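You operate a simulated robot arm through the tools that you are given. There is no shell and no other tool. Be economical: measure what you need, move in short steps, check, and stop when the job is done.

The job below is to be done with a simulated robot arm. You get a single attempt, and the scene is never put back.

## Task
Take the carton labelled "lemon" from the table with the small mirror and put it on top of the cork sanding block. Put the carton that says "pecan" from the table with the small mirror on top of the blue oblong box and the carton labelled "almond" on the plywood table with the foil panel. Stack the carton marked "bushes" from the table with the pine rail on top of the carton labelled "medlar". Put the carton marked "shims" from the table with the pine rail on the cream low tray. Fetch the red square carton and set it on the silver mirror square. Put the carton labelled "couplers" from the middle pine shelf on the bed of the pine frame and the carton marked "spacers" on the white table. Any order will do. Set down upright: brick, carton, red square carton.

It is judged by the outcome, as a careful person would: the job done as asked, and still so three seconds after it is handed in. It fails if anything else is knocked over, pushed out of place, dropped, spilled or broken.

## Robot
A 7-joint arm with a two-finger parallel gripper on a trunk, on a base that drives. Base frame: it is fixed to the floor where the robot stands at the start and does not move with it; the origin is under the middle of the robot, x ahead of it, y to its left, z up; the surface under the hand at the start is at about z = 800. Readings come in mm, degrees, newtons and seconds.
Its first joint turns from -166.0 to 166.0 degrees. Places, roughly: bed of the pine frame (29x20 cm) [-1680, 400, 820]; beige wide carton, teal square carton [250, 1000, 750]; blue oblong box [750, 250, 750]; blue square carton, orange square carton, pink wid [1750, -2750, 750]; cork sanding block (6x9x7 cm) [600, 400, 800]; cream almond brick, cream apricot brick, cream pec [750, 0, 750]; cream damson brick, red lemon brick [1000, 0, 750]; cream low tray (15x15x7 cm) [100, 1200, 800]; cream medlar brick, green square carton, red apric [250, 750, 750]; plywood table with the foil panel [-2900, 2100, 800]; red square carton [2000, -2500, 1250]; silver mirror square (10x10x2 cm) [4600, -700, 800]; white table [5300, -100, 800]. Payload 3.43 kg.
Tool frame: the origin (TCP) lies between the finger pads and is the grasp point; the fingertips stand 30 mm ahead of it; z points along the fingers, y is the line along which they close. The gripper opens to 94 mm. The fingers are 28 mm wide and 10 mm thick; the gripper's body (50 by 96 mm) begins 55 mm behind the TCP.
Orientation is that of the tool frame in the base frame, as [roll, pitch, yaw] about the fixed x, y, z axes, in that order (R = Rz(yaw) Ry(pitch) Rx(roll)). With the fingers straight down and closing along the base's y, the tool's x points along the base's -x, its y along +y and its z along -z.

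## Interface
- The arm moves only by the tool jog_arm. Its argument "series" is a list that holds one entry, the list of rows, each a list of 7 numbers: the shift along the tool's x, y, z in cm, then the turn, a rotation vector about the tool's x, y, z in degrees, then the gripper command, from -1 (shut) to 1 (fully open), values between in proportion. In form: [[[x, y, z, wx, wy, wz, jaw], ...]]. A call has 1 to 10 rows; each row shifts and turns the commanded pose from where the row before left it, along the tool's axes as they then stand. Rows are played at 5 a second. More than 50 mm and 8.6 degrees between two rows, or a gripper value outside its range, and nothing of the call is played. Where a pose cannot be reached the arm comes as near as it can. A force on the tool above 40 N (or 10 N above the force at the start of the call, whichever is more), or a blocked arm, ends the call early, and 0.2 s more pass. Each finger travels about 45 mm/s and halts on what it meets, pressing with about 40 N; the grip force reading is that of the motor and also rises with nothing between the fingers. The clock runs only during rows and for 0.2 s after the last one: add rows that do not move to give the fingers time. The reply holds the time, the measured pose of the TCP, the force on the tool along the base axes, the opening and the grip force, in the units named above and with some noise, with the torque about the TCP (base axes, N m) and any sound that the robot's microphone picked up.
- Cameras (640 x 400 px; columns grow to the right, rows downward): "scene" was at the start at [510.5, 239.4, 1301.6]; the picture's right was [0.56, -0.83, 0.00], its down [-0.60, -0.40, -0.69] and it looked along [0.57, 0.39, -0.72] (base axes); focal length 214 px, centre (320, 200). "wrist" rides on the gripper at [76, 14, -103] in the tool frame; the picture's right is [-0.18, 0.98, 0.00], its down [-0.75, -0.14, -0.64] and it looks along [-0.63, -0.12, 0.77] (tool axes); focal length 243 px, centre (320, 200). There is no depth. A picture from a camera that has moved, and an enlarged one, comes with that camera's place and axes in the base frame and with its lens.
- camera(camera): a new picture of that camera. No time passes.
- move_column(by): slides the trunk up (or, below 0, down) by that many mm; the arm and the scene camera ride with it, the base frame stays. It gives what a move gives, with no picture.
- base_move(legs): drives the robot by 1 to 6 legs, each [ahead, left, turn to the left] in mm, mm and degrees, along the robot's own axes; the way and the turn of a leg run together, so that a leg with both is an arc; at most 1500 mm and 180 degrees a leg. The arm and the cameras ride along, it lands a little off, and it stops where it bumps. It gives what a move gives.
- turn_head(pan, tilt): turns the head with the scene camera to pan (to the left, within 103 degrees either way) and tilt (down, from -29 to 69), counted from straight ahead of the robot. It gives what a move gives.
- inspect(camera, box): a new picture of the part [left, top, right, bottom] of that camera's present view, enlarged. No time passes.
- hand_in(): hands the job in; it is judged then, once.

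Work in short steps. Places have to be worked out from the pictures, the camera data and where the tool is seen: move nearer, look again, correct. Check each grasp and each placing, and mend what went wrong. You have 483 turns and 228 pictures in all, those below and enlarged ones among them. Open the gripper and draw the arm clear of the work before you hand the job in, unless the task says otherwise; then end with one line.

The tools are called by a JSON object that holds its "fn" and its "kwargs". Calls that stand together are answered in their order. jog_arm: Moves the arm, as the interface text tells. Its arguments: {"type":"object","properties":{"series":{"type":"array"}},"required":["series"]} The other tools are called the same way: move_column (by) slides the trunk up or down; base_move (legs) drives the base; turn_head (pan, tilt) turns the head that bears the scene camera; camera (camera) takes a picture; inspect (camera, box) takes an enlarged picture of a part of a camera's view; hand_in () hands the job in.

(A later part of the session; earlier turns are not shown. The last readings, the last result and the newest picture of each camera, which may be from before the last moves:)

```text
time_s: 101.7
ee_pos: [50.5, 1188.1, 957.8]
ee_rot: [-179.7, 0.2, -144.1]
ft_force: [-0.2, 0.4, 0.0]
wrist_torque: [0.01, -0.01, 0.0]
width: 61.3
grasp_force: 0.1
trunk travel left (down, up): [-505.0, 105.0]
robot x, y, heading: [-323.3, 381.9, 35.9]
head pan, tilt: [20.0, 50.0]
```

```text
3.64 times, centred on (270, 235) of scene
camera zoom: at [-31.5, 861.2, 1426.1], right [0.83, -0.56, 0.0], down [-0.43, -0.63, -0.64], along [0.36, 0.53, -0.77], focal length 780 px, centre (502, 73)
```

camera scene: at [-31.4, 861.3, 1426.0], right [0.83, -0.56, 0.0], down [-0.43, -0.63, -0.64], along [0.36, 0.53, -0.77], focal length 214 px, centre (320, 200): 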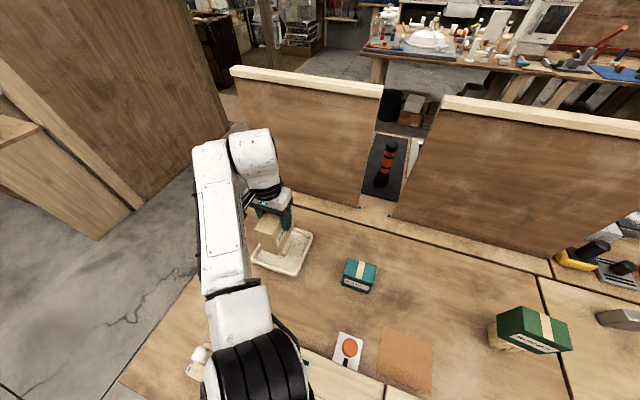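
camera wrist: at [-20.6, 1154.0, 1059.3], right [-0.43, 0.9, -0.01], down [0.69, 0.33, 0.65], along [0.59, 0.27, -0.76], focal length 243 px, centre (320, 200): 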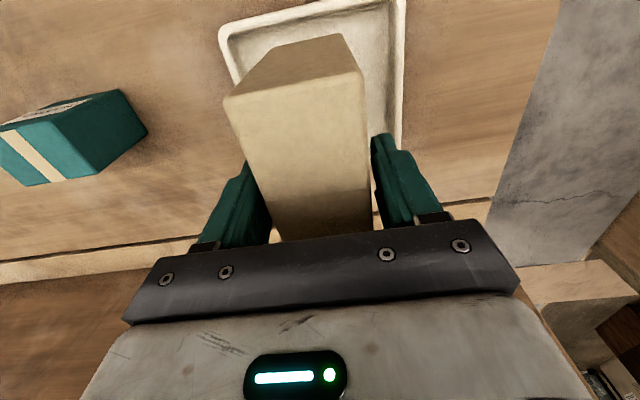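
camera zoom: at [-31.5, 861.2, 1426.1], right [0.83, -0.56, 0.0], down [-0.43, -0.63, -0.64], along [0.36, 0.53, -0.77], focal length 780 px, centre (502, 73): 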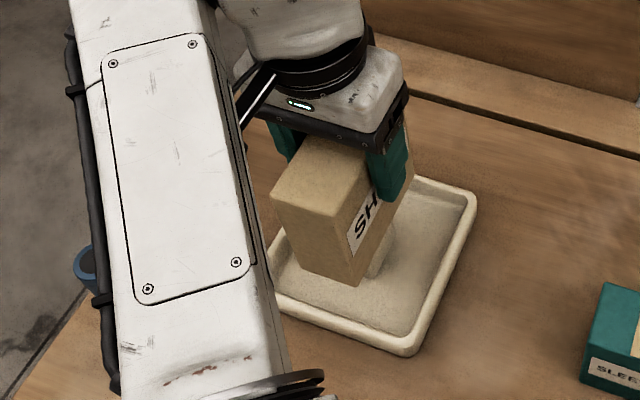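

The carton stays level on the post, free of the fingers. Open fully and rise straight up.

{"fn": "jog_arm", "kwargs": {"series": [[[0, 0, 0, 0, 0, 0, 1], [0, 0, 0, 0, 0, 0, 1], [0, 0, 0, 0, 0, 0, 1], [0, 0, -2, 0, 0, 0, 1], [0, 0, -4, 0, 0, 0, 1], [0, 0, -4, 0, 0, 0, 1], [0, -4, -1, 0, 0, 0, 1], [0, -5, 0, 0, 0, 0, 1], [0, -5, 0, 0, 0, 0, 1]]]}}

{"fn": "camera", "kwargs": {"camera": "wrist"}}

{"fn": "inspect", "kwargs": {"camera": "scene", "box": [200, 180, 340, 290]}}

```text
time_s: 103.7
ee_pos: [132.9, 1075.0, 1068.3]
ee_rot: [-179.6, 0.1, -144.0]
ft_force: [-0.7, 0.2, 0.0]
wrist_torque: [-0.02, 0.03, 0.01]
width: 94.1
grasp_force: 0.1
trunk travel left (down, up): [-505.0, 105.0]
robot x, y, heading: [-322.2, 382.1, 35.6]
head pan, tilt: [20.0, 50.0]
```

```text
160 pictures are left
camera wrist: at [60.7, 1040.4, 1169.5], right [-0.43, 0.9, -0.01], down [0.69, 0.33, 0.64], along [0.58, 0.27, -0.76], focal length 243 px, centre (320, 200)
```

wrist: 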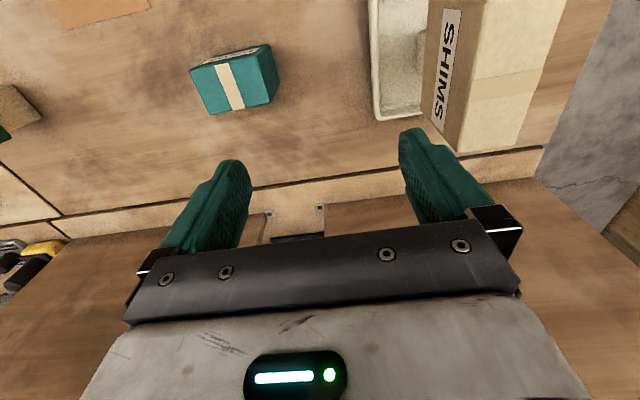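

```text
3.64 times, centred on (270, 235) of scene
camera zoom: at [-31.7, 861.4, 1426.1], right [0.83, -0.56, 0.0], down [-0.43, -0.63, -0.64], along [0.36, 0.53, -0.77], focal length 780 px, centre (502, 73)
```

zoom: 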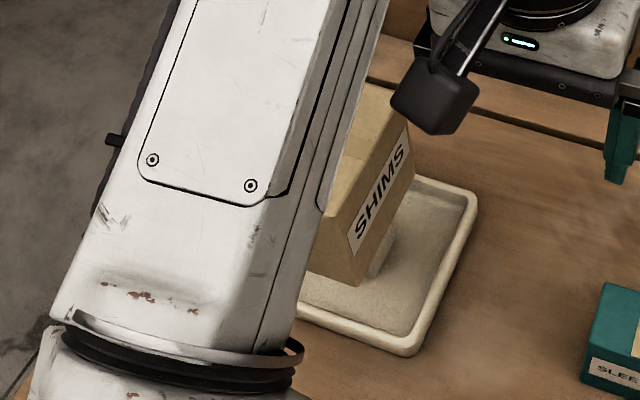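

SHIMS stands steadily. Next ALMOND at ≈(522,304): raise the hand a little and drive 300 mm to the robot's right along the table.

{"fn": "jog_arm", "kwargs": {"series": [[[0, 0, -4, 0, 0, 0, 1], [0, 0, -3, 0, 0, 0, 1]]]}}

{"fn": "base_move", "kwargs": {"legs": [[0, -300, 0]]}}

{"fn": "turn_head", "kwargs": {"pan": -30, "tilt": 55}}

{"fn": "camera", "kwargs": {"camera": "scene"}}

```text
time_s: 104.3
ee_pos: [132.7, 1074.7, 1139.2]
ee_rot: [-179.6, 0.1, -144.1]
ft_force: [-0.3, 0.2, -0.3]
wrist_torque: [0.01, -0.03, -0.03]
width: 93.9
grasp_force: 0.0
trunk travel left (down, up): [-505.0, 105.0]
robot x, y, heading: [-323.0, 382.2, 35.9]
head pan, tilt: [20.0, 50.0]
```

```text
time_s: 106.3
ee_pos: [307.9, 828.4, 1138.4]
ee_rot: [-179.7, 0.1, -144.1]
ft_force: [-0.6, -0.3, 0.0]
wrist_torque: [-0.03, 0.01, -0.02]
width: 94.1
grasp_force: 0.0
trunk travel left (down, up): [-505.0, 105.0]
robot x, y, heading: [-145.5, 136.7, 35.7]
head pan, tilt: [20.0, 50.0]
```

```text
time_s: 107.5
ee_pos: [308.0, 827.6, 1139.9]
ee_rot: [-179.6, 0.2, -143.9]
ft_force: [0.1, 0.3, -0.3]
wrist_torque: [-0.03, -0.01, -0.02]
width: 93.7
grasp_force: 0.1
trunk travel left (down, up): [-505.0, 105.0]
robot x, y, heading: [-148.9, 136.5, 35.8]
head pan, tilt: [-30.0, 55.0]
```

```text
158 pictures are left
camera scene: at [172.8, 559.1, 1419.6], right [0.1, -0.99, 0.0], down [-0.82, -0.08, -0.57], along [0.57, 0.06, -0.82], focal length 214 px, centre (320, 200)
```

scene: 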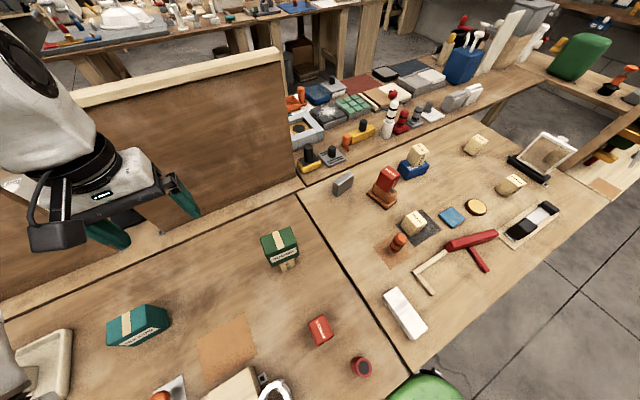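

{"fn": "jog_arm", "kwargs": {"series": [[[1.25, -4.69, 0, 0, 0, 0, 1], [1.25, -4.69, 0, 0, 0, 0, 1], [1.25, -4.69, 0, 0, 0, 0, 1], [1.25, -4.69, 0, 0, 0, 0, 1], [1.25, -4.69, 0, 0, 0, 0, 1], [1.25, -4.69, 0, 0, 0, 0, 1], [1.25, -4.69, 0, 0, 0, 0, 1], [1.25, -4.69, 0, 0, 0, 0, 1], [1.25, -4.69, 0, 0, 0, 0, 1], [1.25, -4.69, 0, 0, 0, 0, 1]]]}}

{"fn": "jog_arm", "kwargs": {"series": [[[1.25, -4.69, 0, 0, 0, 0, 1], [0, 0, 5, 0, 0, 0, 1], [0, 0, 5, 0, 0, 0, 1], [0, 0, 4, 0, 0, 0, 1]]]}}

{"fn": "camera", "kwargs": {"camera": "wrist"}}

```text
time_s: 109.7
ee_pos: [482.4, 376.4, 1140.0]
ee_rot: [-179.7, 0.2, -144.0]
ft_force: [-0.4, -0.5, -0.3]
wrist_torque: [-0.04, 0.02, 0.02]
width: 94.0
grasp_force: 0.0
trunk travel left (down, up): [-505.0, 105.0]
robot x, y, heading: [-141.4, 133.6, 35.9]
head pan, tilt: [-30.0, 55.0]
```

```text
time_s: 110.7
ee_pos: [501.0, 329.9, 1001.5]
ee_rot: [-179.8, 0.3, -144.1]
ft_force: [0.3, 0.0, -0.2]
wrist_torque: [-0.03, 0.01, -0.03]
width: 93.8
grasp_force: 0.0
trunk travel left (down, up): [-505.0, 105.0]
robot x, y, heading: [-146.8, 135.8, 35.7]
head pan, tilt: [-30.0, 55.0]
```

```text
157 pictures are left
camera wrist: at [428.7, 296.2, 1102.3], right [-0.43, 0.9, -0.01], down [0.69, 0.33, 0.65], along [0.59, 0.27, -0.76], focal length 243 px, centre (320, 200)
```

wrist: 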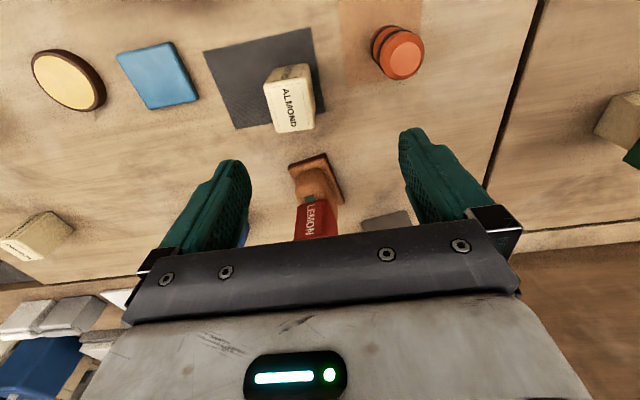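

ALMOND at ≈(517,304), aligned. Shift and descend to grip.

{"fn": "jog_arm", "kwargs": {"series": [[[0.2, -3, 0, 0, 0, 0, 1], [0, 0, 4.5, 0, 0, 0, 1], [0, 0, 4.5, 0, 0, 0, 1], [0, 0, 4, 0, 0, 0, 1], [0, 0, 3, 0, 0, 0, 1], [0, 0, 0, 0, 0, 0, 1], [0, 0, 0, 0, 0, 0, 0], [0, 0, 0, 0, 0, 0, -1], [0, 0, 0, 0, 0, 0, -1], [0, 0, 0, 0, 0, 0, -1]]]}}

{"fn": "camera", "kwargs": {"camera": "wrist"}}

```text
time_s: 112.9
ee_pos: [517.5, 304.4, 842.2]
ee_rot: [-179.6, 0.3, -144.0]
ft_force: [-0.4, 1.3, 2.1]
wrist_torque: [0.05, 0.12, 0.0]
width: 46.1
grasp_force: 36.2
trunk travel left (down, up): [-505.0, 105.0]
robot x, y, heading: [-147.2, 139.8, 35.3]
head pan, tilt: [-30.0, 55.0]
```

```text
156 pictures are left
camera wrist: at [446.2, 270.3, 942.9], right [-0.43, 0.9, -0.01], down [0.69, 0.33, 0.65], along [0.58, 0.27, -0.76], focal length 243 px, centre (320, 200)
```

wrist: 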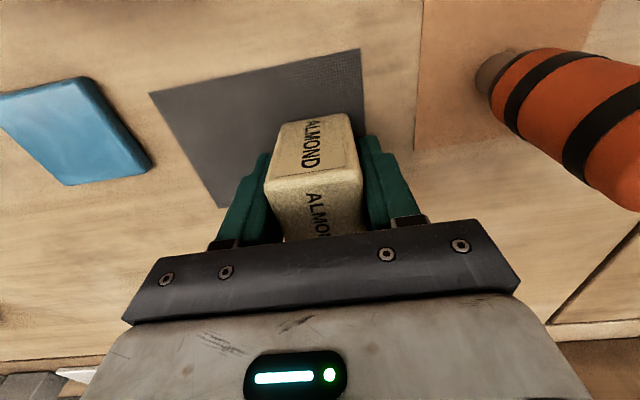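

ALMOND gripped. Lift high, then back away from the table and survey the route to the plywood table.

{"fn": "jog_arm", "kwargs": {"series": [[[0, 0, -5, 0, 0, 0, -1], [0, 0, -5, 0, 0, 0, -1], [0, 0, -5, 0, 0, 0, -1], [0, 0, -5, 0, 0, 0, -1], [0, 0, -5, 0, 0, 0, -1], [2, 4, 0, 0, 0, 0, -1], [2, 4, 0, 0, 0, 0, -1], [2, 4, 0, 0, 0, 0, -1], [0, 0, 0, 0, 0, 0, -1]]]}}

{"fn": "base_move", "kwargs": {"legs": [[-600, 0, 0]]}}

{"fn": "turn_head", "kwargs": {"pan": 100, "tilt": 15}}

{"fn": "camera", "kwargs": {"camera": "scene"}}

{"fn": "turn_head", "kwargs": {"pan": -60, "tilt": 15}}

{"fn": "camera", "kwargs": {"camera": "scene"}}

```text
time_s: 114.9
ee_pos: [397.0, 366.4, 1093.2]
ee_rot: [-179.6, 0.2, -144.1]
ft_force: [-0.6, -1.0, -3.7]
wrist_torque: [0.0, -0.02, -0.01]
width: 46.2
grasp_force: 39.6
trunk travel left (down, up): [-505.0, 105.0]
robot x, y, heading: [-147.8, 136.2, 35.8]
head pan, tilt: [-30.0, 55.0]
```

```text
time_s: 118.3
ee_pos: [-85.3, 19.9, 1092.9]
ee_rot: [-179.5, 0.2, -144.0]
ft_force: [0.2, -0.1, -1.7]
wrist_torque: [-0.01, 0.03, 0.0]
width: 46.4
grasp_force: 39.7
trunk travel left (down, up): [-505.0, 105.0]
robot x, y, heading: [-629.7, -207.5, 35.7]
head pan, tilt: [-30.0, 55.0]
```

```text
time_s: 120.4
ee_pos: [-86.7, 18.5, 1091.3]
ee_rot: [-179.5, 0.2, -144.0]
ft_force: [-0.2, 0.0, -4.4]
wrist_torque: [-0.02, 0.01, -0.01]
width: 45.9
grasp_force: 39.5
trunk travel left (down, up): [-505.0, 105.0]
robot x, y, heading: [-631.9, -212.6, 36.2]
head pan, tilt: [100.0, 15.0]
```

```text
155 pictures are left
camera scene: at [-449.0, 270.0, 1479.8], right [0.7, 0.71, 0.0], down [0.18, -0.18, -0.97], along [-0.69, 0.68, -0.26], focal length 214 px, centre (320, 200)
```

scene: 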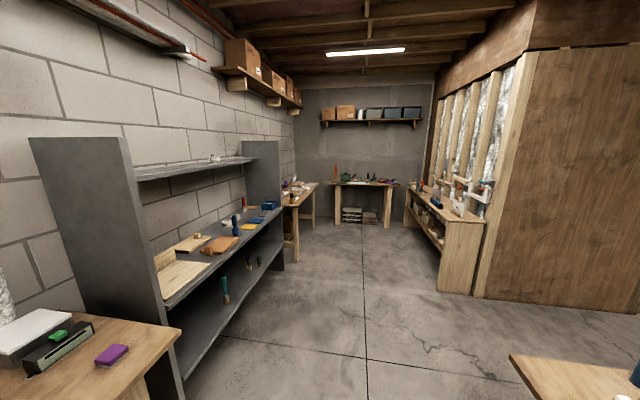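

```text
time_s: 122.9
ee_pos: [-86.2, 17.5, 1091.3]
ee_rot: [-179.5, 0.2, -144.1]
ft_force: [-0.6, -0.3, -2.8]
wrist_torque: [0.0, -0.01, -0.02]
width: 46.2
grasp_force: 40.3
trunk travel left (down, up): [-505.0, 105.0]
robot x, y, heading: [-629.4, -210.5, 35.8]
head pan, tilt: [-60.0, 15.0]
```

```text
154 pictures are left
camera scene: at [-297.1, 166.2, 1479.8], right [-0.41, -0.91, 0.0], down [-0.24, 0.11, -0.97], along [0.88, -0.4, -0.26], focal length 214 px, centre (320, 200)
```

scene: 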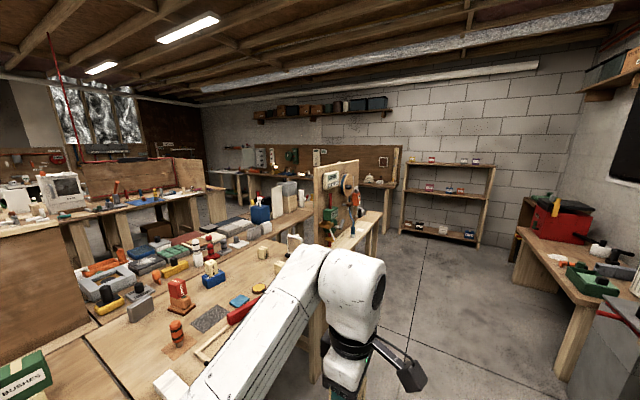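

Great overview. Zoom toward the far plywood tables to identify the foil panel.

{"fn": "turn_head", "kwargs": {"pan": 100, "tilt": 15}}

{"fn": "inspect", "kwargs": {"camera": "scene", "box": [260, 140, 440, 260]}}

{"fn": "inspect", "kwargs": {"camera": "scene", "box": [120, 170, 290, 310]}}

```text
time_s: 125.3
ee_pos: [-85.5, 18.5, 1092.2]
ee_rot: [-179.6, 0.2, -143.9]
ft_force: [-0.2, 0.1, -1.9]
wrist_torque: [0.0, 0.0, 0.0]
width: 46.0
grasp_force: 40.1
trunk travel left (down, up): [-505.0, 105.0]
robot x, y, heading: [-635.0, -208.8, 35.7]
head pan, tilt: [100.0, 15.0]
```

```text
3.33 times, centred on (350, 200) of scene
camera zoom: at [-449.0, 270.0, 1479.8], right [0.7, 0.72, 0.0], down [0.18, -0.18, -0.97], along [-0.69, 0.68, -0.26], focal length 715 px, centre (220, 200)
```

zoom: 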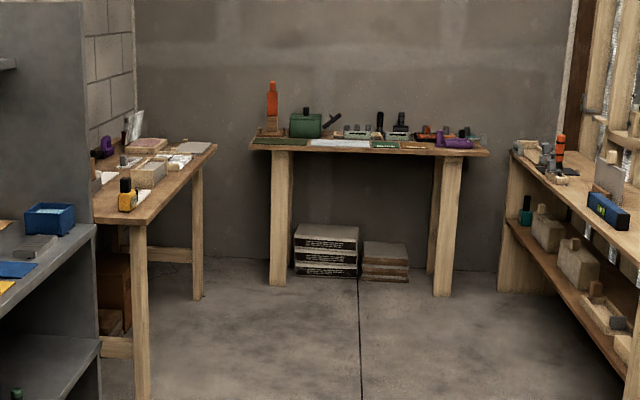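

```text
2.86 times, centred on (205, 240) of scene
camera zoom: at [-449.0, 270.0, 1479.8], right [0.7, 0.72, 0.0], down [0.18, -0.18, -0.97], along [-0.69, 0.68, -0.26], focal length 613 px, centre (649, 86)
```

zoom: 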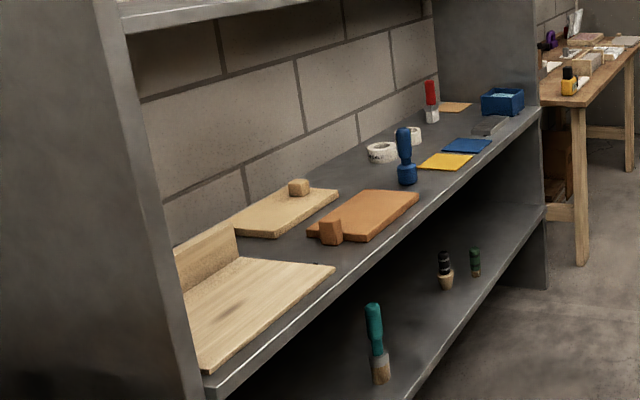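

Foil-panel table is the left one down the aisle (front edge n≈-870, centre (-2900,2100)). I'll centre in the aisle, turn to face along it, and drive the first stretch.

{"fn": "base_move", "kwargs": {"legs": [[230, 0, 0], [0, 0, 89.7], [1450, 0, 0]]}}

{"fn": "turn_head", "kwargs": {"pan": 20, "tilt": 15}}

{"fn": "camera", "kwargs": {"camera": "scene"}}

```text
time_s: 137.7
ee_pos: [-1529.1, 1638.7, 1092.4]
ee_rot: [-179.6, 0.2, -54.0]
ft_force: [0.6, -0.5, -3.4]
wrist_torque: [-0.03, -0.03, 0.03]
width: 46.1
grasp_force: 40.3
trunk travel left (down, up): [-505.0, 105.0]
robot x, y, heading: [-1301.6, 1092.6, 125.6]
head pan, tilt: [100.0, 15.0]
```

```text
time_s: 139.2
ee_pos: [-1529.3, 1638.1, 1091.7]
ee_rot: [-179.6, 0.2, -53.9]
ft_force: [-0.4, -0.7, -2.5]
wrist_torque: [-0.05, 0.01, 0.03]
width: 46.1
grasp_force: 40.7
trunk travel left (down, up): [-505.0, 105.0]
robot x, y, heading: [-1300.8, 1099.0, 125.9]
head pan, tilt: [20.0, 15.0]
```

```text
151 pictures are left
camera scene: at [-1791.5, 1392.3, 1479.8], right [0.56, 0.83, 0.0], down [0.21, -0.15, -0.97], along [-0.8, 0.54, -0.26], focal length 214 px, centre (320, 200)
```

scene: 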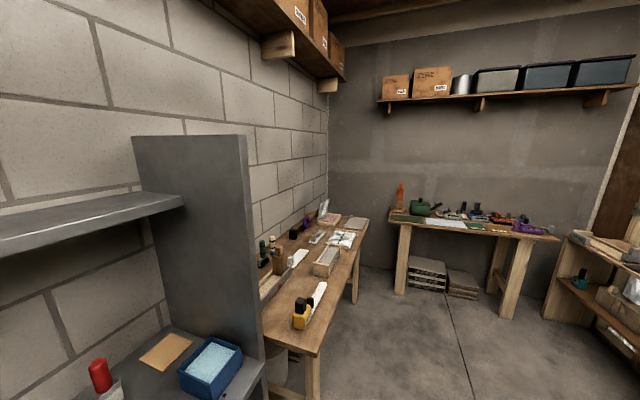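

{"fn": "inspect", "kwargs": {"camera": "scene", "box": [240, 190, 380, 350]}}

{"fn": "base_move", "kwargs": {"legs": [[1150, 0, 0]]}}

{"fn": "turn_head", "kwargs": {"pan": 80, "tilt": 40}}

{"fn": "camera", "kwargs": {"camera": "scene"}}

```text
2.50 times, centred on (310, 270) of scene
camera zoom: at [-1791.5, 1392.3, 1479.8], right [0.56, 0.83, 0.0], down [0.21, -0.15, -0.97], along [-0.8, 0.54, -0.26], focal length 536 px, centre (345, 25)
```

zoom: 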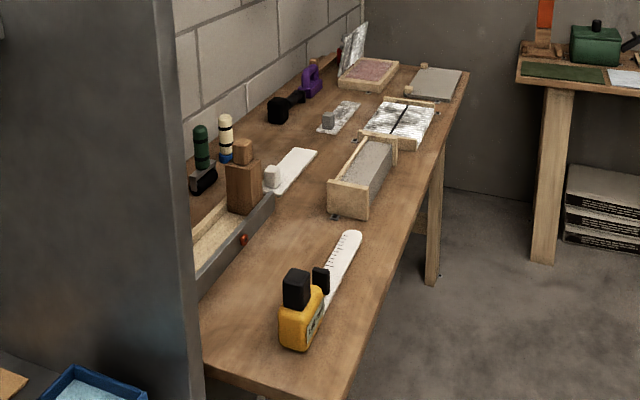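

```text
time_s: 145.0
ee_pos: [-2204.5, 2557.0, 1092.2]
ee_rot: [-179.6, 0.2, -53.5]
ft_force: [0.0, -0.1, -2.2]
wrist_torque: [-0.01, -0.02, 0.02]
width: 46.2
grasp_force: 40.3
trunk travel left (down, up): [-505.0, 105.0]
robot x, y, heading: [-1965.8, 2015.8, 126.3]
head pan, tilt: [20.0, 15.0]
```

```text
time_s: 146.3
ee_pos: [-2203.9, 2557.7, 1092.5]
ee_rot: [-179.6, 0.2, -53.5]
ft_force: [0.0, -0.3, -2.0]
wrist_torque: [-0.02, 0.03, 0.02]
width: 46.1
grasp_force: 40.2
trunk travel left (down, up): [-505.0, 105.0]
robot x, y, heading: [-1968.0, 2015.7, 126.2]
head pan, tilt: [80.0, 40.0]
```

```text
149 pictures are left
camera scene: at [-2462.0, 2219.1, 1440.3], right [-0.44, 0.9, 0.0], down [0.58, 0.28, -0.77], along [-0.69, -0.34, -0.64], focal length 214 px, centre (320, 200)
```

scene: 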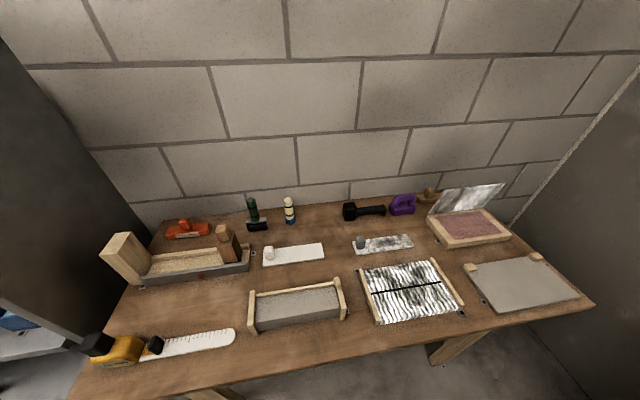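

Foil panel seen on this table; free spot around (-2569,1787). Turn to face the table.

{"fn": "base_move", "kwargs": {"legs": [[0, 0, 89]]}}

{"fn": "turn_head", "kwargs": {"pan": -20, "tilt": 50}}

{"fn": "camera", "kwargs": {"camera": "scene"}}

{"fn": "camera", "kwargs": {"camera": "wrist"}}

```text
time_s: 150.5
ee_pos: [-2512.9, 1791.0, 1092.1]
ee_rot: [-179.7, 0.1, 35.5]
ft_force: [1.5, -0.9, -3.0]
wrist_torque: [0.01, -0.04, -0.01]
width: 45.9
grasp_force: 40.1
trunk travel left (down, up): [-505.0, 105.0]
robot x, y, heading: [-1970.9, 2014.2, -144.7]
head pan, tilt: [80.0, 40.0]
```

```text
time_s: 152.3
ee_pos: [-2512.7, 1791.1, 1091.5]
ee_rot: [-179.6, 0.3, 35.4]
ft_force: [0.5, -0.9, -1.8]
wrist_torque: [0.03, -0.01, 0.01]
width: 46.1
grasp_force: 39.6
trunk travel left (down, up): [-505.0, 105.0]
robot x, y, heading: [-1970.5, 2018.8, -144.7]
head pan, tilt: [-20.0, 50.0]
```

```text
148 pictures are left
camera scene: at [-2289.7, 1580.6, 1426.1], right [-0.26, 0.96, 0.0], down [0.74, 0.2, -0.64], along [-0.62, -0.17, -0.77], focal length 214 px, centre (320, 200)
```

scene: 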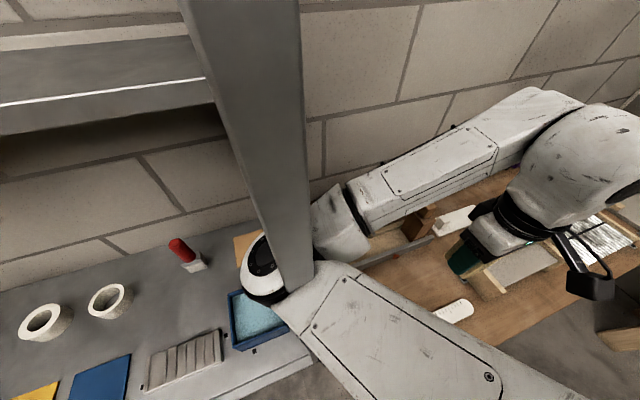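

```text
147 pictures are left
camera wrist: at [-2443.5, 1822.5, 1192.5], right [0.42, -0.91, -0.01], down [-0.69, -0.33, 0.65], along [-0.59, -0.27, -0.76], focal length 243 px, centre (320, 200)
```

wrist: 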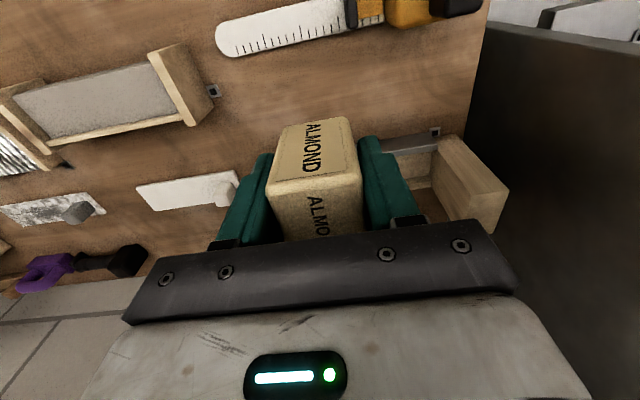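

The elbow is close to the grey shelf's end panel; zoom to check.

{"fn": "inspect", "kwargs": {"camera": "scene", "box": [200, 160, 400, 340]}}

```text
2.22 times, centred on (300, 250) of scene
camera zoom: at [-2289.7, 1580.6, 1426.1], right [-0.26, 0.96, 0.0], down [0.74, 0.2, -0.64], along [-0.62, -0.17, -0.77], focal length 477 px, centre (364, 89)
```

zoom: 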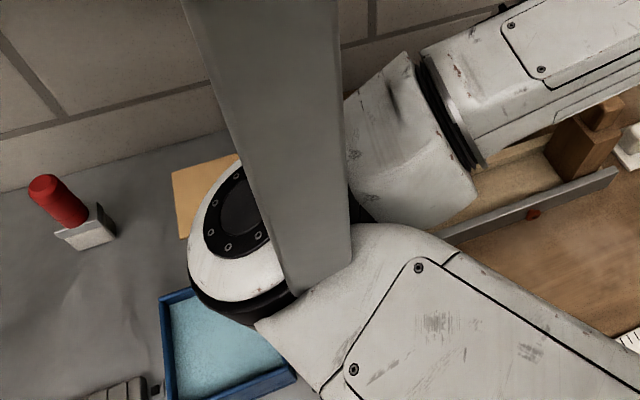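

The elbow overlaps the end panel; I move the base to its right (away from the shelf) right now.

{"fn": "base_move", "kwargs": {"legs": [[0, -350, 0]]}}

{"fn": "camera", "kwargs": {"camera": "scene"}}

{"fn": "camera", "kwargs": {"camera": "wrist"}}

```text
time_s: 154.6
ee_pos: [-2716.1, 2080.4, 1090.6]
ee_rot: [-179.6, 0.2, 35.2]
ft_force: [-0.3, 0.4, -2.2]
wrist_torque: [0.02, -0.01, -0.02]
width: 46.1
grasp_force: 40.0
trunk travel left (down, up): [-505.0, 105.0]
robot x, y, heading: [-2169.6, 2306.0, -144.9]
head pan, tilt: [-20.0, 50.0]
```

```text
145 pictures are left
camera scene: at [-2493.9, 1869.6, 1426.1], right [-0.26, 0.97, 0.0], down [0.74, 0.2, -0.64], along [-0.62, -0.17, -0.77], focal length 214 px, centre (320, 200)
```

scene: 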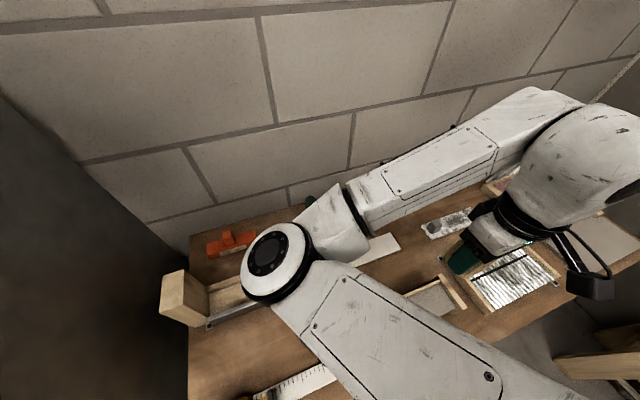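

```text
144 pictures are left
camera wrist: at [-2646.8, 2112.0, 1192.5], right [0.42, -0.91, -0.01], down [-0.69, -0.32, 0.65], along [-0.59, -0.27, -0.76], focal length 243 px, centre (320, 200)
```

wrist: 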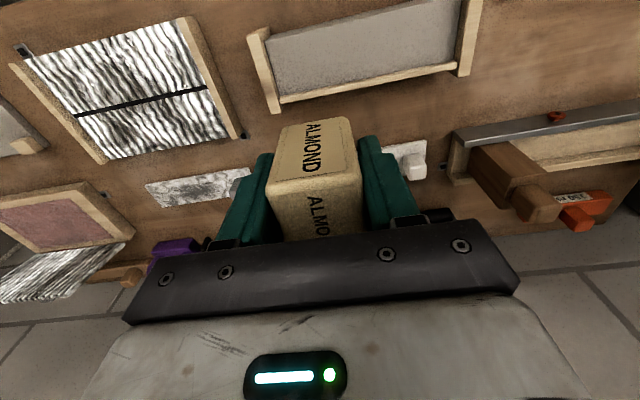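

I'll turn the base left 45° so the elbow hangs over the aisle instead of near the shelf panel.

{"fn": "base_move", "kwargs": {"legs": [[0, 0, 45]]}}

{"fn": "turn_head", "kwargs": {"pan": -45, "tilt": 50}}

{"fn": "camera", "kwargs": {"camera": "scene"}}

{"fn": "camera", "kwargs": {"camera": "wrist"}}

```text
time_s: 157.0
ee_pos: [-2400.2, 1761.0, 1091.0]
ee_rot: [-179.6, 0.2, 80.3]
ft_force: [-0.8, -0.3, -2.6]
wrist_torque: [0.0, -0.01, 0.0]
width: 46.3
grasp_force: 39.4
trunk travel left (down, up): [-505.0, 105.0]
robot x, y, heading: [-2168.3, 2302.5, -99.9]
head pan, tilt: [-20.0, 50.0]
```

```text
time_s: 157.9
ee_pos: [-2398.7, 1760.8, 1091.5]
ee_rot: [-179.7, 0.2, 80.3]
ft_force: [-0.2, 0.0, -1.8]
wrist_torque: [0.02, -0.02, -0.01]
width: 46.2
grasp_force: 40.1
trunk travel left (down, up): [-505.0, 105.0]
robot x, y, heading: [-2172.8, 2308.4, -99.9]
head pan, tilt: [-45.0, 50.0]
```

```text
143 pictures are left
camera scene: at [-2117.0, 1789.5, 1426.1], right [-0.57, 0.82, 0.0], down [0.63, 0.44, -0.64], along [-0.53, -0.37, -0.77], focal length 214 px, centre (320, 200)
```

scene: 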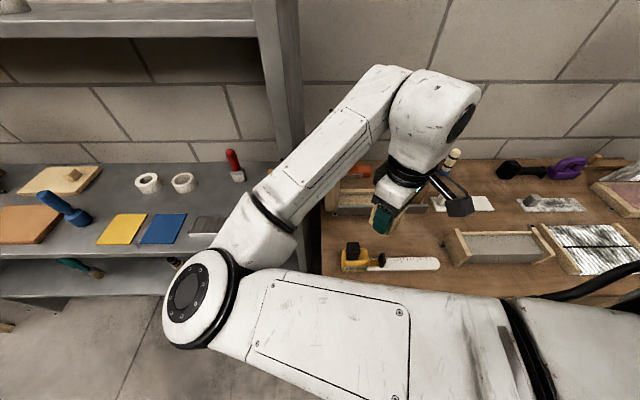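

```text
142 pictures are left
camera wrist: at [-2372.4, 1832.4, 1192.5], right [0.94, -0.35, -0.01], down [-0.26, -0.72, 0.65], along [-0.23, -0.6, -0.76], focal length 243 px, centre (320, 200)
```

wrist: 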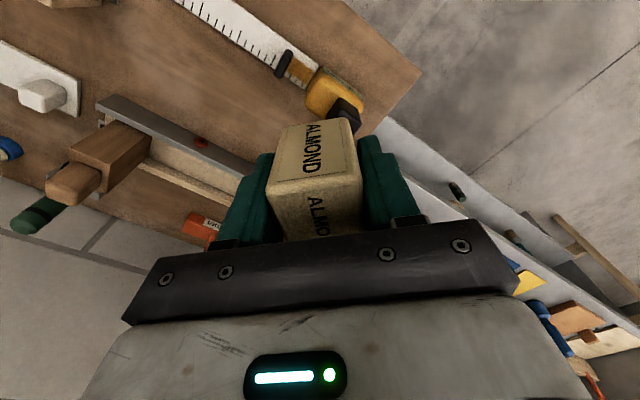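

Free spot around (-2590,1830). Move there and lower to ~870.

{"fn": "jog_arm", "kwargs": {"series": [[[0.72, -4, 0, 0, 0, 0, -1], [0.72, -4, 0, 0, 0, 0, -1], [0.72, -4, 0, 0, 0, 0, -1], [0.72, -4, 0, 0, 0, 0, -1], [0.72, -4, 0, 0, 0, 0, -1], [0, 0, 5, 0, 0, 0, -1], [0, 0, 5, 0, 0, 0, -1], [0, 0, 5, 0, 0, 0, -1], [0, 0, 0, 0, 0, 0, -1]]]}}

{"fn": "camera", "kwargs": {"camera": "wrist"}}

{"fn": "camera", "kwargs": {"camera": "scene"}}

```text
time_s: 159.9
ee_pos: [-2592.9, 1828.7, 942.9]
ee_rot: [-179.6, 0.3, 80.4]
ft_force: [-0.9, -0.2, -3.0]
wrist_torque: [-0.01, 0.0, -0.05]
width: 45.9
grasp_force: 40.1
trunk travel left (down, up): [-505.0, 105.0]
robot x, y, heading: [-2172.5, 2304.1, -99.8]
head pan, tilt: [-45.0, 50.0]
```

```text
141 pictures are left
camera wrist: at [-2564.5, 1901.5, 1042.6], right [0.94, -0.35, -0.01], down [-0.26, -0.72, 0.65], along [-0.23, -0.6, -0.76], focal length 243 px, centre (320, 200)
```

wrist: 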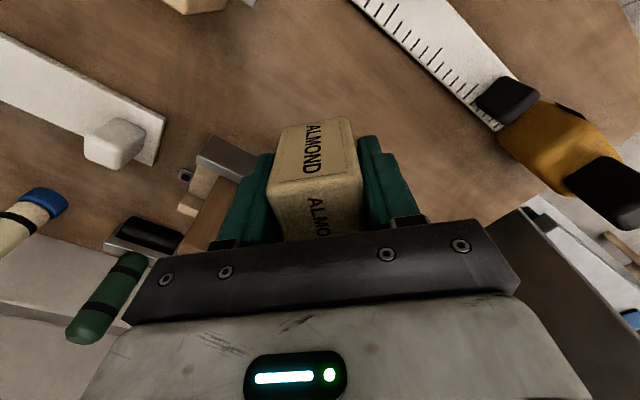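

```text
140 pictures are left
camera scene: at [-2117.3, 1789.6, 1426.1], right [-0.57, 0.82, 0.0], down [0.63, 0.44, -0.64], along [-0.53, -0.37, -0.77], focal length 214 px, centre (320, 200)
```

scene: 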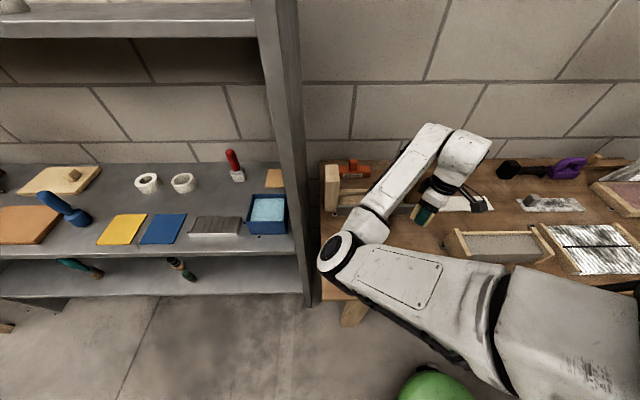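

Clear below. Lower to contact.

{"fn": "jog_arm", "kwargs": {"series": [[[0, 0, 4, 0, 0, 0, -1], [0, 0, 3.5, 0, 0, 0, -1], [0, 0, 1.2, 0, 0, 0, -1], [0, 0, 0.6, 0, 0, 0, -1], [0, 0, 0.4, 0, 0, 0, -1], [0, 0, 0.3, 0, 0, 0, -1], [0, 0, 0.2, 0, 0, 0, -1]]]}}

```text
time_s: 161.5
ee_pos: [-2592.3, 1828.4, 841.6]
ee_rot: [-179.6, 0.2, 80.3]
ft_force: [1.3, -1.1, 13.8]
wrist_torque: [0.06, -0.4, 0.07]
width: 46.2
grasp_force: 39.7
trunk travel left (down, up): [-505.0, 105.0]
robot x, y, heading: [-2167.6, 2303.4, -100.2]
head pan, tilt: [-45.0, 50.0]
```

Contact. Release and lift.

{"fn": "jog_arm", "kwargs": {"series": [[[0, 0, 0, 0, 0, 0, 0.3], [0, 0, 0, 0, 0, 0, 0.4], [0, 0, 0, 0, 0, 0, 0.4], [0, 0, -4, 0, 0, 0, 0.4], [0, 0, -5, 0, 0, 0, 1], [0, 0, -5, 0, 0, 0, 1], [0, 0, -5, 0, 0, 0, 1], [0, 0, -5, 0, 0, 0, 1], [1, 4, 0, 0, 0, 0, 1], [1, 4, 0, 0, 0, 0, 1]]]}}

{"fn": "camera", "kwargs": {"camera": "wrist"}}

```text
time_s: 163.7
ee_pos: [-2506.7, 1836.9, 1080.1]
ee_rot: [-179.7, 0.2, 80.2]
ft_force: [0.2, -0.5, 0.2]
wrist_torque: [-0.04, -0.03, 0.01]
width: 94.1
grasp_force: 0.1
trunk travel left (down, up): [-505.0, 105.0]
robot x, y, heading: [-2170.7, 2301.6, -99.9]
head pan, tilt: [-45.0, 50.0]
```

```text
139 pictures are left
camera wrist: at [-2480.8, 1908.8, 1181.4], right [0.94, -0.35, -0.01], down [-0.26, -0.72, 0.64], along [-0.23, -0.6, -0.76], focal length 243 px, centre (320, 200)
```

wrist: 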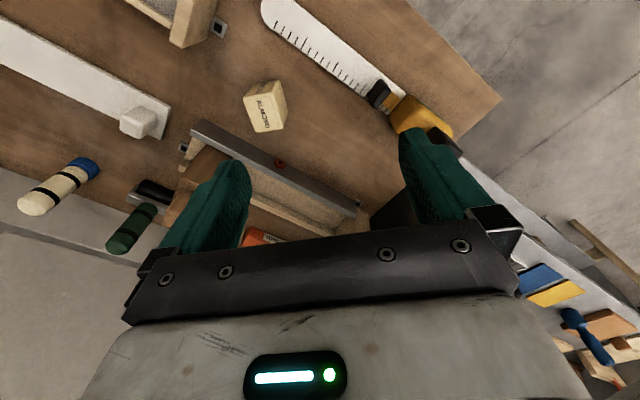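

ALMOND stands on the table. Now travel to the shelf: tuck the hand more centrally, shift to the aisle middle, turn to face down the aisle, and drive.

{"fn": "jog_arm", "kwargs": {"series": [[[0, 5, 0, 0, 0, 0, 1], [0, 5, 0, 0, 0, 0, 1], [0, 5, 0, 0, 0, 0, 1], [0, 5, 0, 0, 0, 0, 1]]]}}

{"fn": "base_move", "kwargs": {"legs": [[0, 0, 45.3], [0, 180, 0], [1500, 0, 0], [1500, 0, 0]]}}

{"fn": "turn_head", "kwargs": {"pan": 0, "tilt": 15}}

{"fn": "camera", "kwargs": {"camera": "scene"}}

```text
time_s: 164.7
ee_pos: [-2361.2, 1809.6, 1079.2]
ee_rot: [-179.6, 0.2, 80.2]
ft_force: [-0.3, -0.5, -0.6]
wrist_torque: [-0.03, -0.01, 0.02]
width: 94.1
grasp_force: 0.0
out of reach, approached as far as the arm can: row 4
trunk travel left (down, up): [-505.0, 105.0]
robot x, y, heading: [-2170.5, 2306.3, -99.9]
head pan, tilt: [-45.0, 50.0]
```

```text
time_s: 182.5
ee_pos: [-25.5, -518.3, 1078.6]
ee_rot: [-179.7, 0.2, 126.6]
ft_force: [0.2, -0.3, 0.0]
wrist_torque: [0.0, 0.0, -0.02]
width: 94.0
grasp_force: 0.0
trunk travel left (down, up): [-505.0, 105.0]
robot x, y, heading: [-247.1, -38.6, -54.0]
head pan, tilt: [-45.0, 50.0]
```

```text
time_s: 183.6
ee_pos: [-24.9, -518.0, 1078.8]
ee_rot: [-179.6, 0.2, 126.6]
ft_force: [-0.1, -0.1, 0.1]
wrist_torque: [-0.01, -0.01, -0.03]
width: 93.9
grasp_force: 0.2
trunk travel left (down, up): [-505.0, 105.0]
robot x, y, heading: [-253.1, -38.3, -53.6]
head pan, tilt: [0.0, 15.0]
```

```text
138 pictures are left
camera scene: at [225.6, -355.8, 1479.8], right [-0.81, -0.59, 0.0], down [-0.15, 0.21, -0.97], along [0.57, -0.78, -0.26], focal length 214 px, centre (320, 200)
```

scene: 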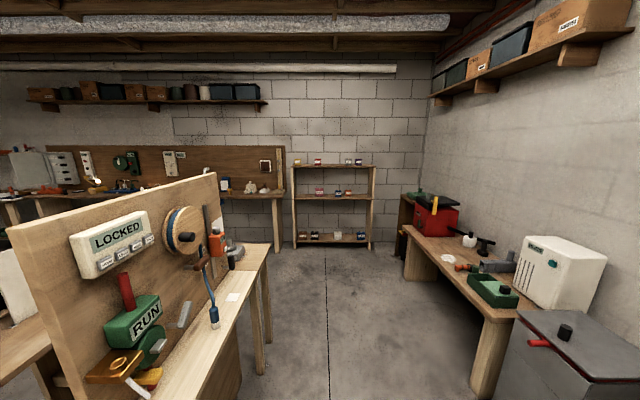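

The aisle is clear; drive 2500 mm toward the shelf.

{"fn": "base_move", "kwargs": {"legs": [[0, 0, -1], [1250, 0, 0], [1250, 0, 0]]}}

{"fn": "camera", "kwargs": {"camera": "scene"}}

```text
time_s: 196.1
ee_pos: [1437.7, -2544.4, 1079.6]
ee_rot: [-179.6, 0.2, 126.5]
ft_force: [0.2, -0.5, 0.5]
wrist_torque: [0.01, 0.01, 0.0]
width: 94.0
grasp_force: 0.0
trunk travel left (down, up): [-505.0, 105.0]
robot x, y, heading: [1210.2, -2063.6, -54.0]
head pan, tilt: [0.0, 15.0]
```

```text
137 pictures are left
camera scene: at [1686.9, -2382.2, 1479.9], right [-0.81, -0.59, 0.0], down [-0.15, 0.21, -0.97], along [0.57, -0.78, -0.26], focal length 214 px, centre (320, 200)
```

scene: 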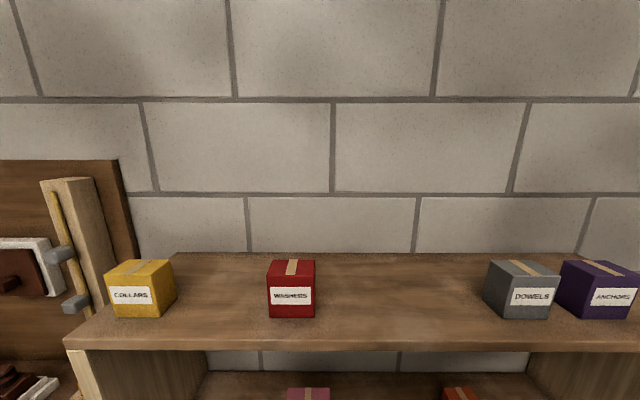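

Red square carton is "WASHERS" on the top shelf (surface z≈1184), about 845 mm ahead. Raise the trunk fully and the hand to ~1330 before approaching.

{"fn": "move_column", "kwargs": {"by": 104}}

{"fn": "jog_arm", "kwargs": {"series": [[[0, 0, -4, 0, 0, 0, 1], [0, 0, -4, 0, 0, 0, 1], [0, 0, -4, 0, 0, 0, 1], [0, 0, -3, 0, 0, 0, 1]]]}}

{"fn": "turn_head", "kwargs": {"pan": 0, "tilt": 30}}

{"fn": "camera", "kwargs": {"camera": "scene"}}

```text
time_s: 197.5
ee_pos: [1437.4, -2545.1, 1182.6]
ee_rot: [-179.6, 0.2, 126.5]
ft_force: [0.0, 0.7, -0.2]
wrist_torque: [0.02, -0.03, 0.0]
width: 93.9
grasp_force: 0.1
trunk travel left (down, up): [-609.0, 1.0]
robot x, y, heading: [1212.5, -2064.4, -53.8]
head pan, tilt: [0.0, 15.0]
```

```text
time_s: 198.5
ee_pos: [1435.5, -2542.6, 1333.8]
ee_rot: [-179.7, 0.2, 126.3]
ft_force: [-0.6, 0.0, -0.5]
wrist_torque: [0.03, 0.02, -0.01]
width: 94.0
grasp_force: 0.0
trunk travel left (down, up): [-609.0, 1.0]
robot x, y, heading: [1211.3, -2063.3, -53.7]
head pan, tilt: [0.0, 15.0]
```

```text
time_s: 199.3
ee_pos: [1437.5, -2542.8, 1333.9]
ee_rot: [-179.5, 0.2, 126.4]
ft_force: [-0.1, 0.6, 0.0]
wrist_torque: [-0.04, -0.02, 0.01]
width: 94.2
grasp_force: 0.1
trunk travel left (down, up): [-609.0, 1.0]
robot x, y, heading: [1213.8, -2062.9, -54.0]
head pan, tilt: [0.0, 30.0]
```

```text
136 pictures are left
camera scene: at [1685.2, -2379.9, 1559.7], right [-0.81, -0.59, 0.0], down [-0.29, 0.4, -0.87], along [0.51, -0.7, -0.5], focal length 214 px, centre (320, 200)
```

scene: 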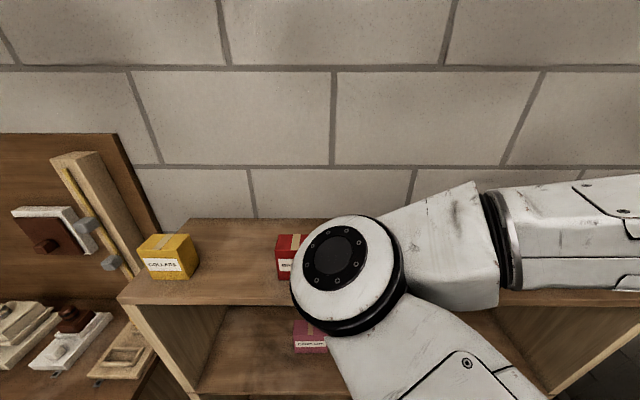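

The elbow is now ahead, which is awkward. I'll lower to z≈1245, extend forward, and sweep left so the elbow swings out left.

{"fn": "jog_arm", "kwargs": {"series": [[[0, 0, 4.5, 0, 0, 0, 1], [0, 0, 4.5, 0, 0, 0, 1], [-4, 0, 0, 0, 0, 0, 1], [-4, 0, 0, 0, 0, 0, 1], [-4, 0, 0, 0, 0, 0, 1], [-3, 0, 0, 0, 0, 0, 1], [0, 4.5, 0, 0, 0, 0, 1], [0, 4.5, 0, 0, 0, 0, 1], [0, 4.5, 0, 0, 0, 0, 1], [0, 4.5, 0, 0, 0, 0, 1]]]}}

{"fn": "jog_arm", "kwargs": {"series": [[[0, 4.5, 0, 0, 0, 0, 1], [0, 4.5, 0, 0, 0, 0, 1], [0, 4.5, 0, 0, 0, 0, 1], [0, 4, 0, 0, 0, 0, 1]]]}}

{"fn": "camera", "kwargs": {"camera": "scene"}}

{"fn": "camera", "kwargs": {"camera": "wrist"}}

```text
time_s: 201.5
ee_pos: [1671.3, -2557.4, 1243.2]
ee_rot: [-179.7, 0.1, 126.4]
ft_force: [0.6, 1.3, 0.4]
wrist_torque: [-0.01, -0.04, 0.01]
width: 93.9
grasp_force: 0.0
trunk travel left (down, up): [-609.0, 1.0]
robot x, y, heading: [1208.9, -2065.6, -53.8]
head pan, tilt: [0.0, 30.0]
```

```text
time_s: 202.5
ee_pos: [1812.6, -2454.4, 1241.2]
ee_rot: [-179.7, 0.2, 126.3]
ft_force: [-0.6, -0.5, 0.0]
wrist_torque: [-0.01, 0.01, 0.01]
width: 94.0
grasp_force: 0.1
trunk travel left (down, up): [-609.0, 1.0]
robot x, y, heading: [1211.0, -2067.5, -53.7]
head pan, tilt: [0.0, 30.0]
```

```text
135 pictures are left
camera scene: at [1685.2, -2379.9, 1559.6], right [-0.81, -0.59, 0.0], down [-0.3, 0.4, -0.87], along [0.51, -0.7, -0.5], focal length 214 px, centre (320, 200)
```

scene: 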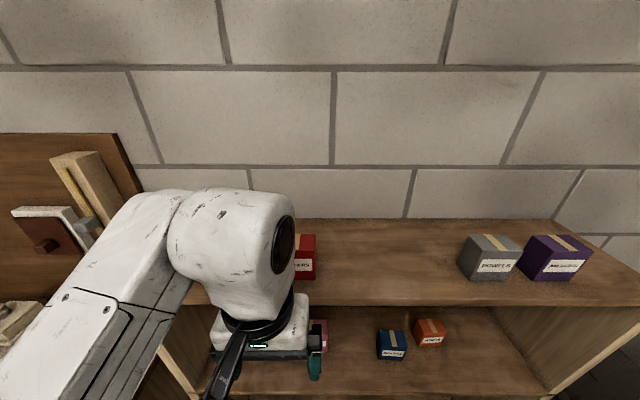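

```text
134 pictures are left
camera wrist: at [1778.3, -2383.6, 1342.6], right [0.9, 0.43, -0.01], down [0.34, -0.69, 0.65], along [0.28, -0.58, -0.76], focal length 243 px, centre (320, 200)
```

wrist: 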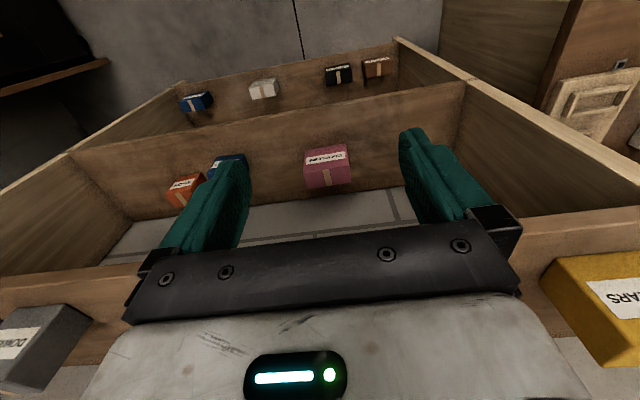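

Elbow is now out left and the hand is in line with the red carton. Raise 8 cm and drive forward 150 mm, then look.

{"fn": "jog_arm", "kwargs": {"series": [[[0, 0, -4, 0, 0, 0, 1], [0, 0, -4, 0, 0, 0, 1]]]}}

{"fn": "base_move", "kwargs": {"legs": [[150, 0, 0]]}}

{"fn": "camera", "kwargs": {"camera": "scene"}}

{"fn": "camera", "kwargs": {"camera": "wrist"}}

```text
time_s: 203.1
ee_pos: [1813.8, -2454.9, 1321.5]
ee_rot: [-179.5, 0.2, 126.5]
ft_force: [0.0, 0.8, 0.1]
wrist_torque: [0.02, -0.03, -0.01]
width: 93.9
grasp_force: 0.1
trunk travel left (down, up): [-609.0, 1.0]
robot x, y, heading: [1209.5, -2064.8, -53.8]
head pan, tilt: [0.0, 30.0]
```

```text
time_s: 204.4
ee_pos: [1901.1, -2575.1, 1322.6]
ee_rot: [-179.6, 0.2, 126.3]
ft_force: [0.9, 0.2, -0.3]
wrist_torque: [0.0, 0.01, 0.01]
width: 94.1
grasp_force: 0.0
trunk travel left (down, up): [-609.0, 1.0]
robot x, y, heading: [1301.1, -2184.1, -53.9]
head pan, tilt: [0.0, 30.0]
```

```text
133 pictures are left
camera scene: at [1772.9, -2501.1, 1559.6], right [-0.81, -0.59, 0.0], down [-0.29, 0.4, -0.87], along [0.51, -0.7, -0.5], focal length 214 px, centre (320, 200)
```

scene: 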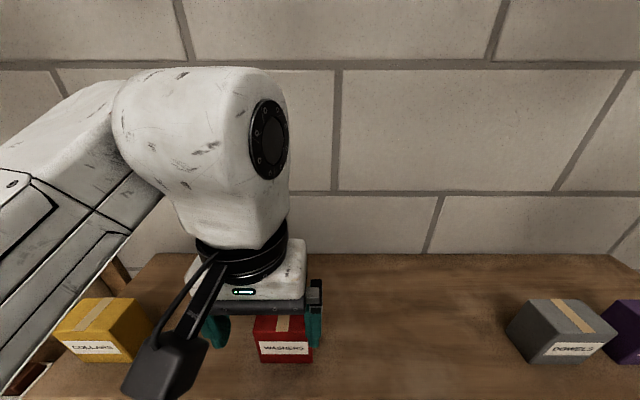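

```text
132 pictures are left
camera wrist: at [1866.8, -2505.6, 1422.3], right [0.9, 0.43, -0.01], down [0.34, -0.69, 0.65], along [0.28, -0.58, -0.76], focal length 243 px, centre (320, 200)
```

wrist: 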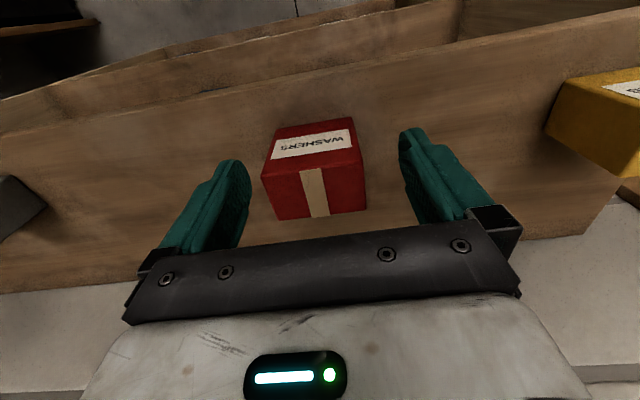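

WASHERS ≈(1916,-2616), base z≈1195, top ≈1270. Shift over it and lower partway for a check.

{"fn": "jog_arm", "kwargs": {"series": [[[-4.2, -1.2, 0, 0, 0, 0, 1], [0, 0, 2, 0, 0, 0, 1], [0, 0, 0, 0, 0, 0, 1]]]}}

{"fn": "camera", "kwargs": {"camera": "wrist"}}

```text
time_s: 205.2
ee_pos: [1916.5, -2617.9, 1301.2]
ee_rot: [-179.7, 0.2, 126.2]
ft_force: [0.1, 0.5, -0.2]
wrist_torque: [-0.02, -0.03, 0.01]
width: 94.2
grasp_force: 0.0
trunk travel left (down, up): [-609.0, 1.0]
robot x, y, heading: [1298.3, -2186.7, -54.0]
head pan, tilt: [0.0, 30.0]
```

```text
131 pictures are left
camera wrist: at [1882.0, -2547.1, 1402.4], right [0.9, 0.43, 0.0], down [0.33, -0.69, 0.65], along [0.28, -0.58, -0.76], focal length 243 px, centre (320, 200)
```

wrist: 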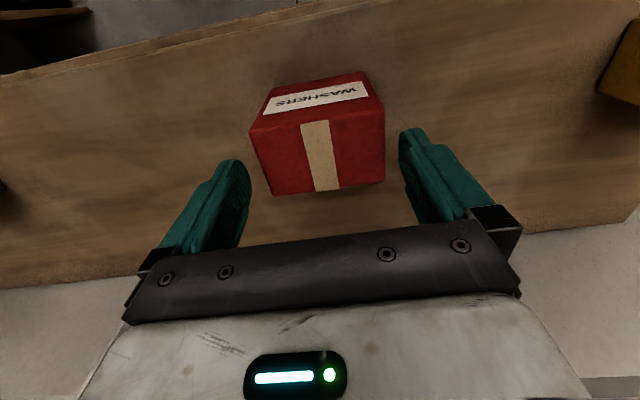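

Well centred. Lower to 1245 and grip.

{"fn": "jog_arm", "kwargs": {"series": [[[0.2, 0, 2, 0, 0, 0, 1], [0, 0, 2, 0, 0, 0, 1], [0, 0, 1.6, 0, 0, 0, 1], [0, 0, 0, 0, 0, 0, 1], [0, 0, 0, 0, 0, 0, 0.4], [0, 0, 0, 0, 0, 0, -0.5], [0, 0, 0, 0, 0, 0, -1], [0, 0, 0, 0, 0, 0, -1]]]}}

```text
time_s: 207.0
ee_pos: [1915.3, -2614.6, 1246.0]
ee_rot: [-179.6, 0.2, 126.3]
ft_force: [0.3, 0.9, 0.2]
wrist_torque: [0.01, -0.03, 0.0]
width: 82.0
grasp_force: 39.8
trunk travel left (down, up): [-609.0, 1.0]
robot x, y, heading: [1299.8, -2183.7, -54.0]
head pan, tilt: [0.0, 30.0]
```

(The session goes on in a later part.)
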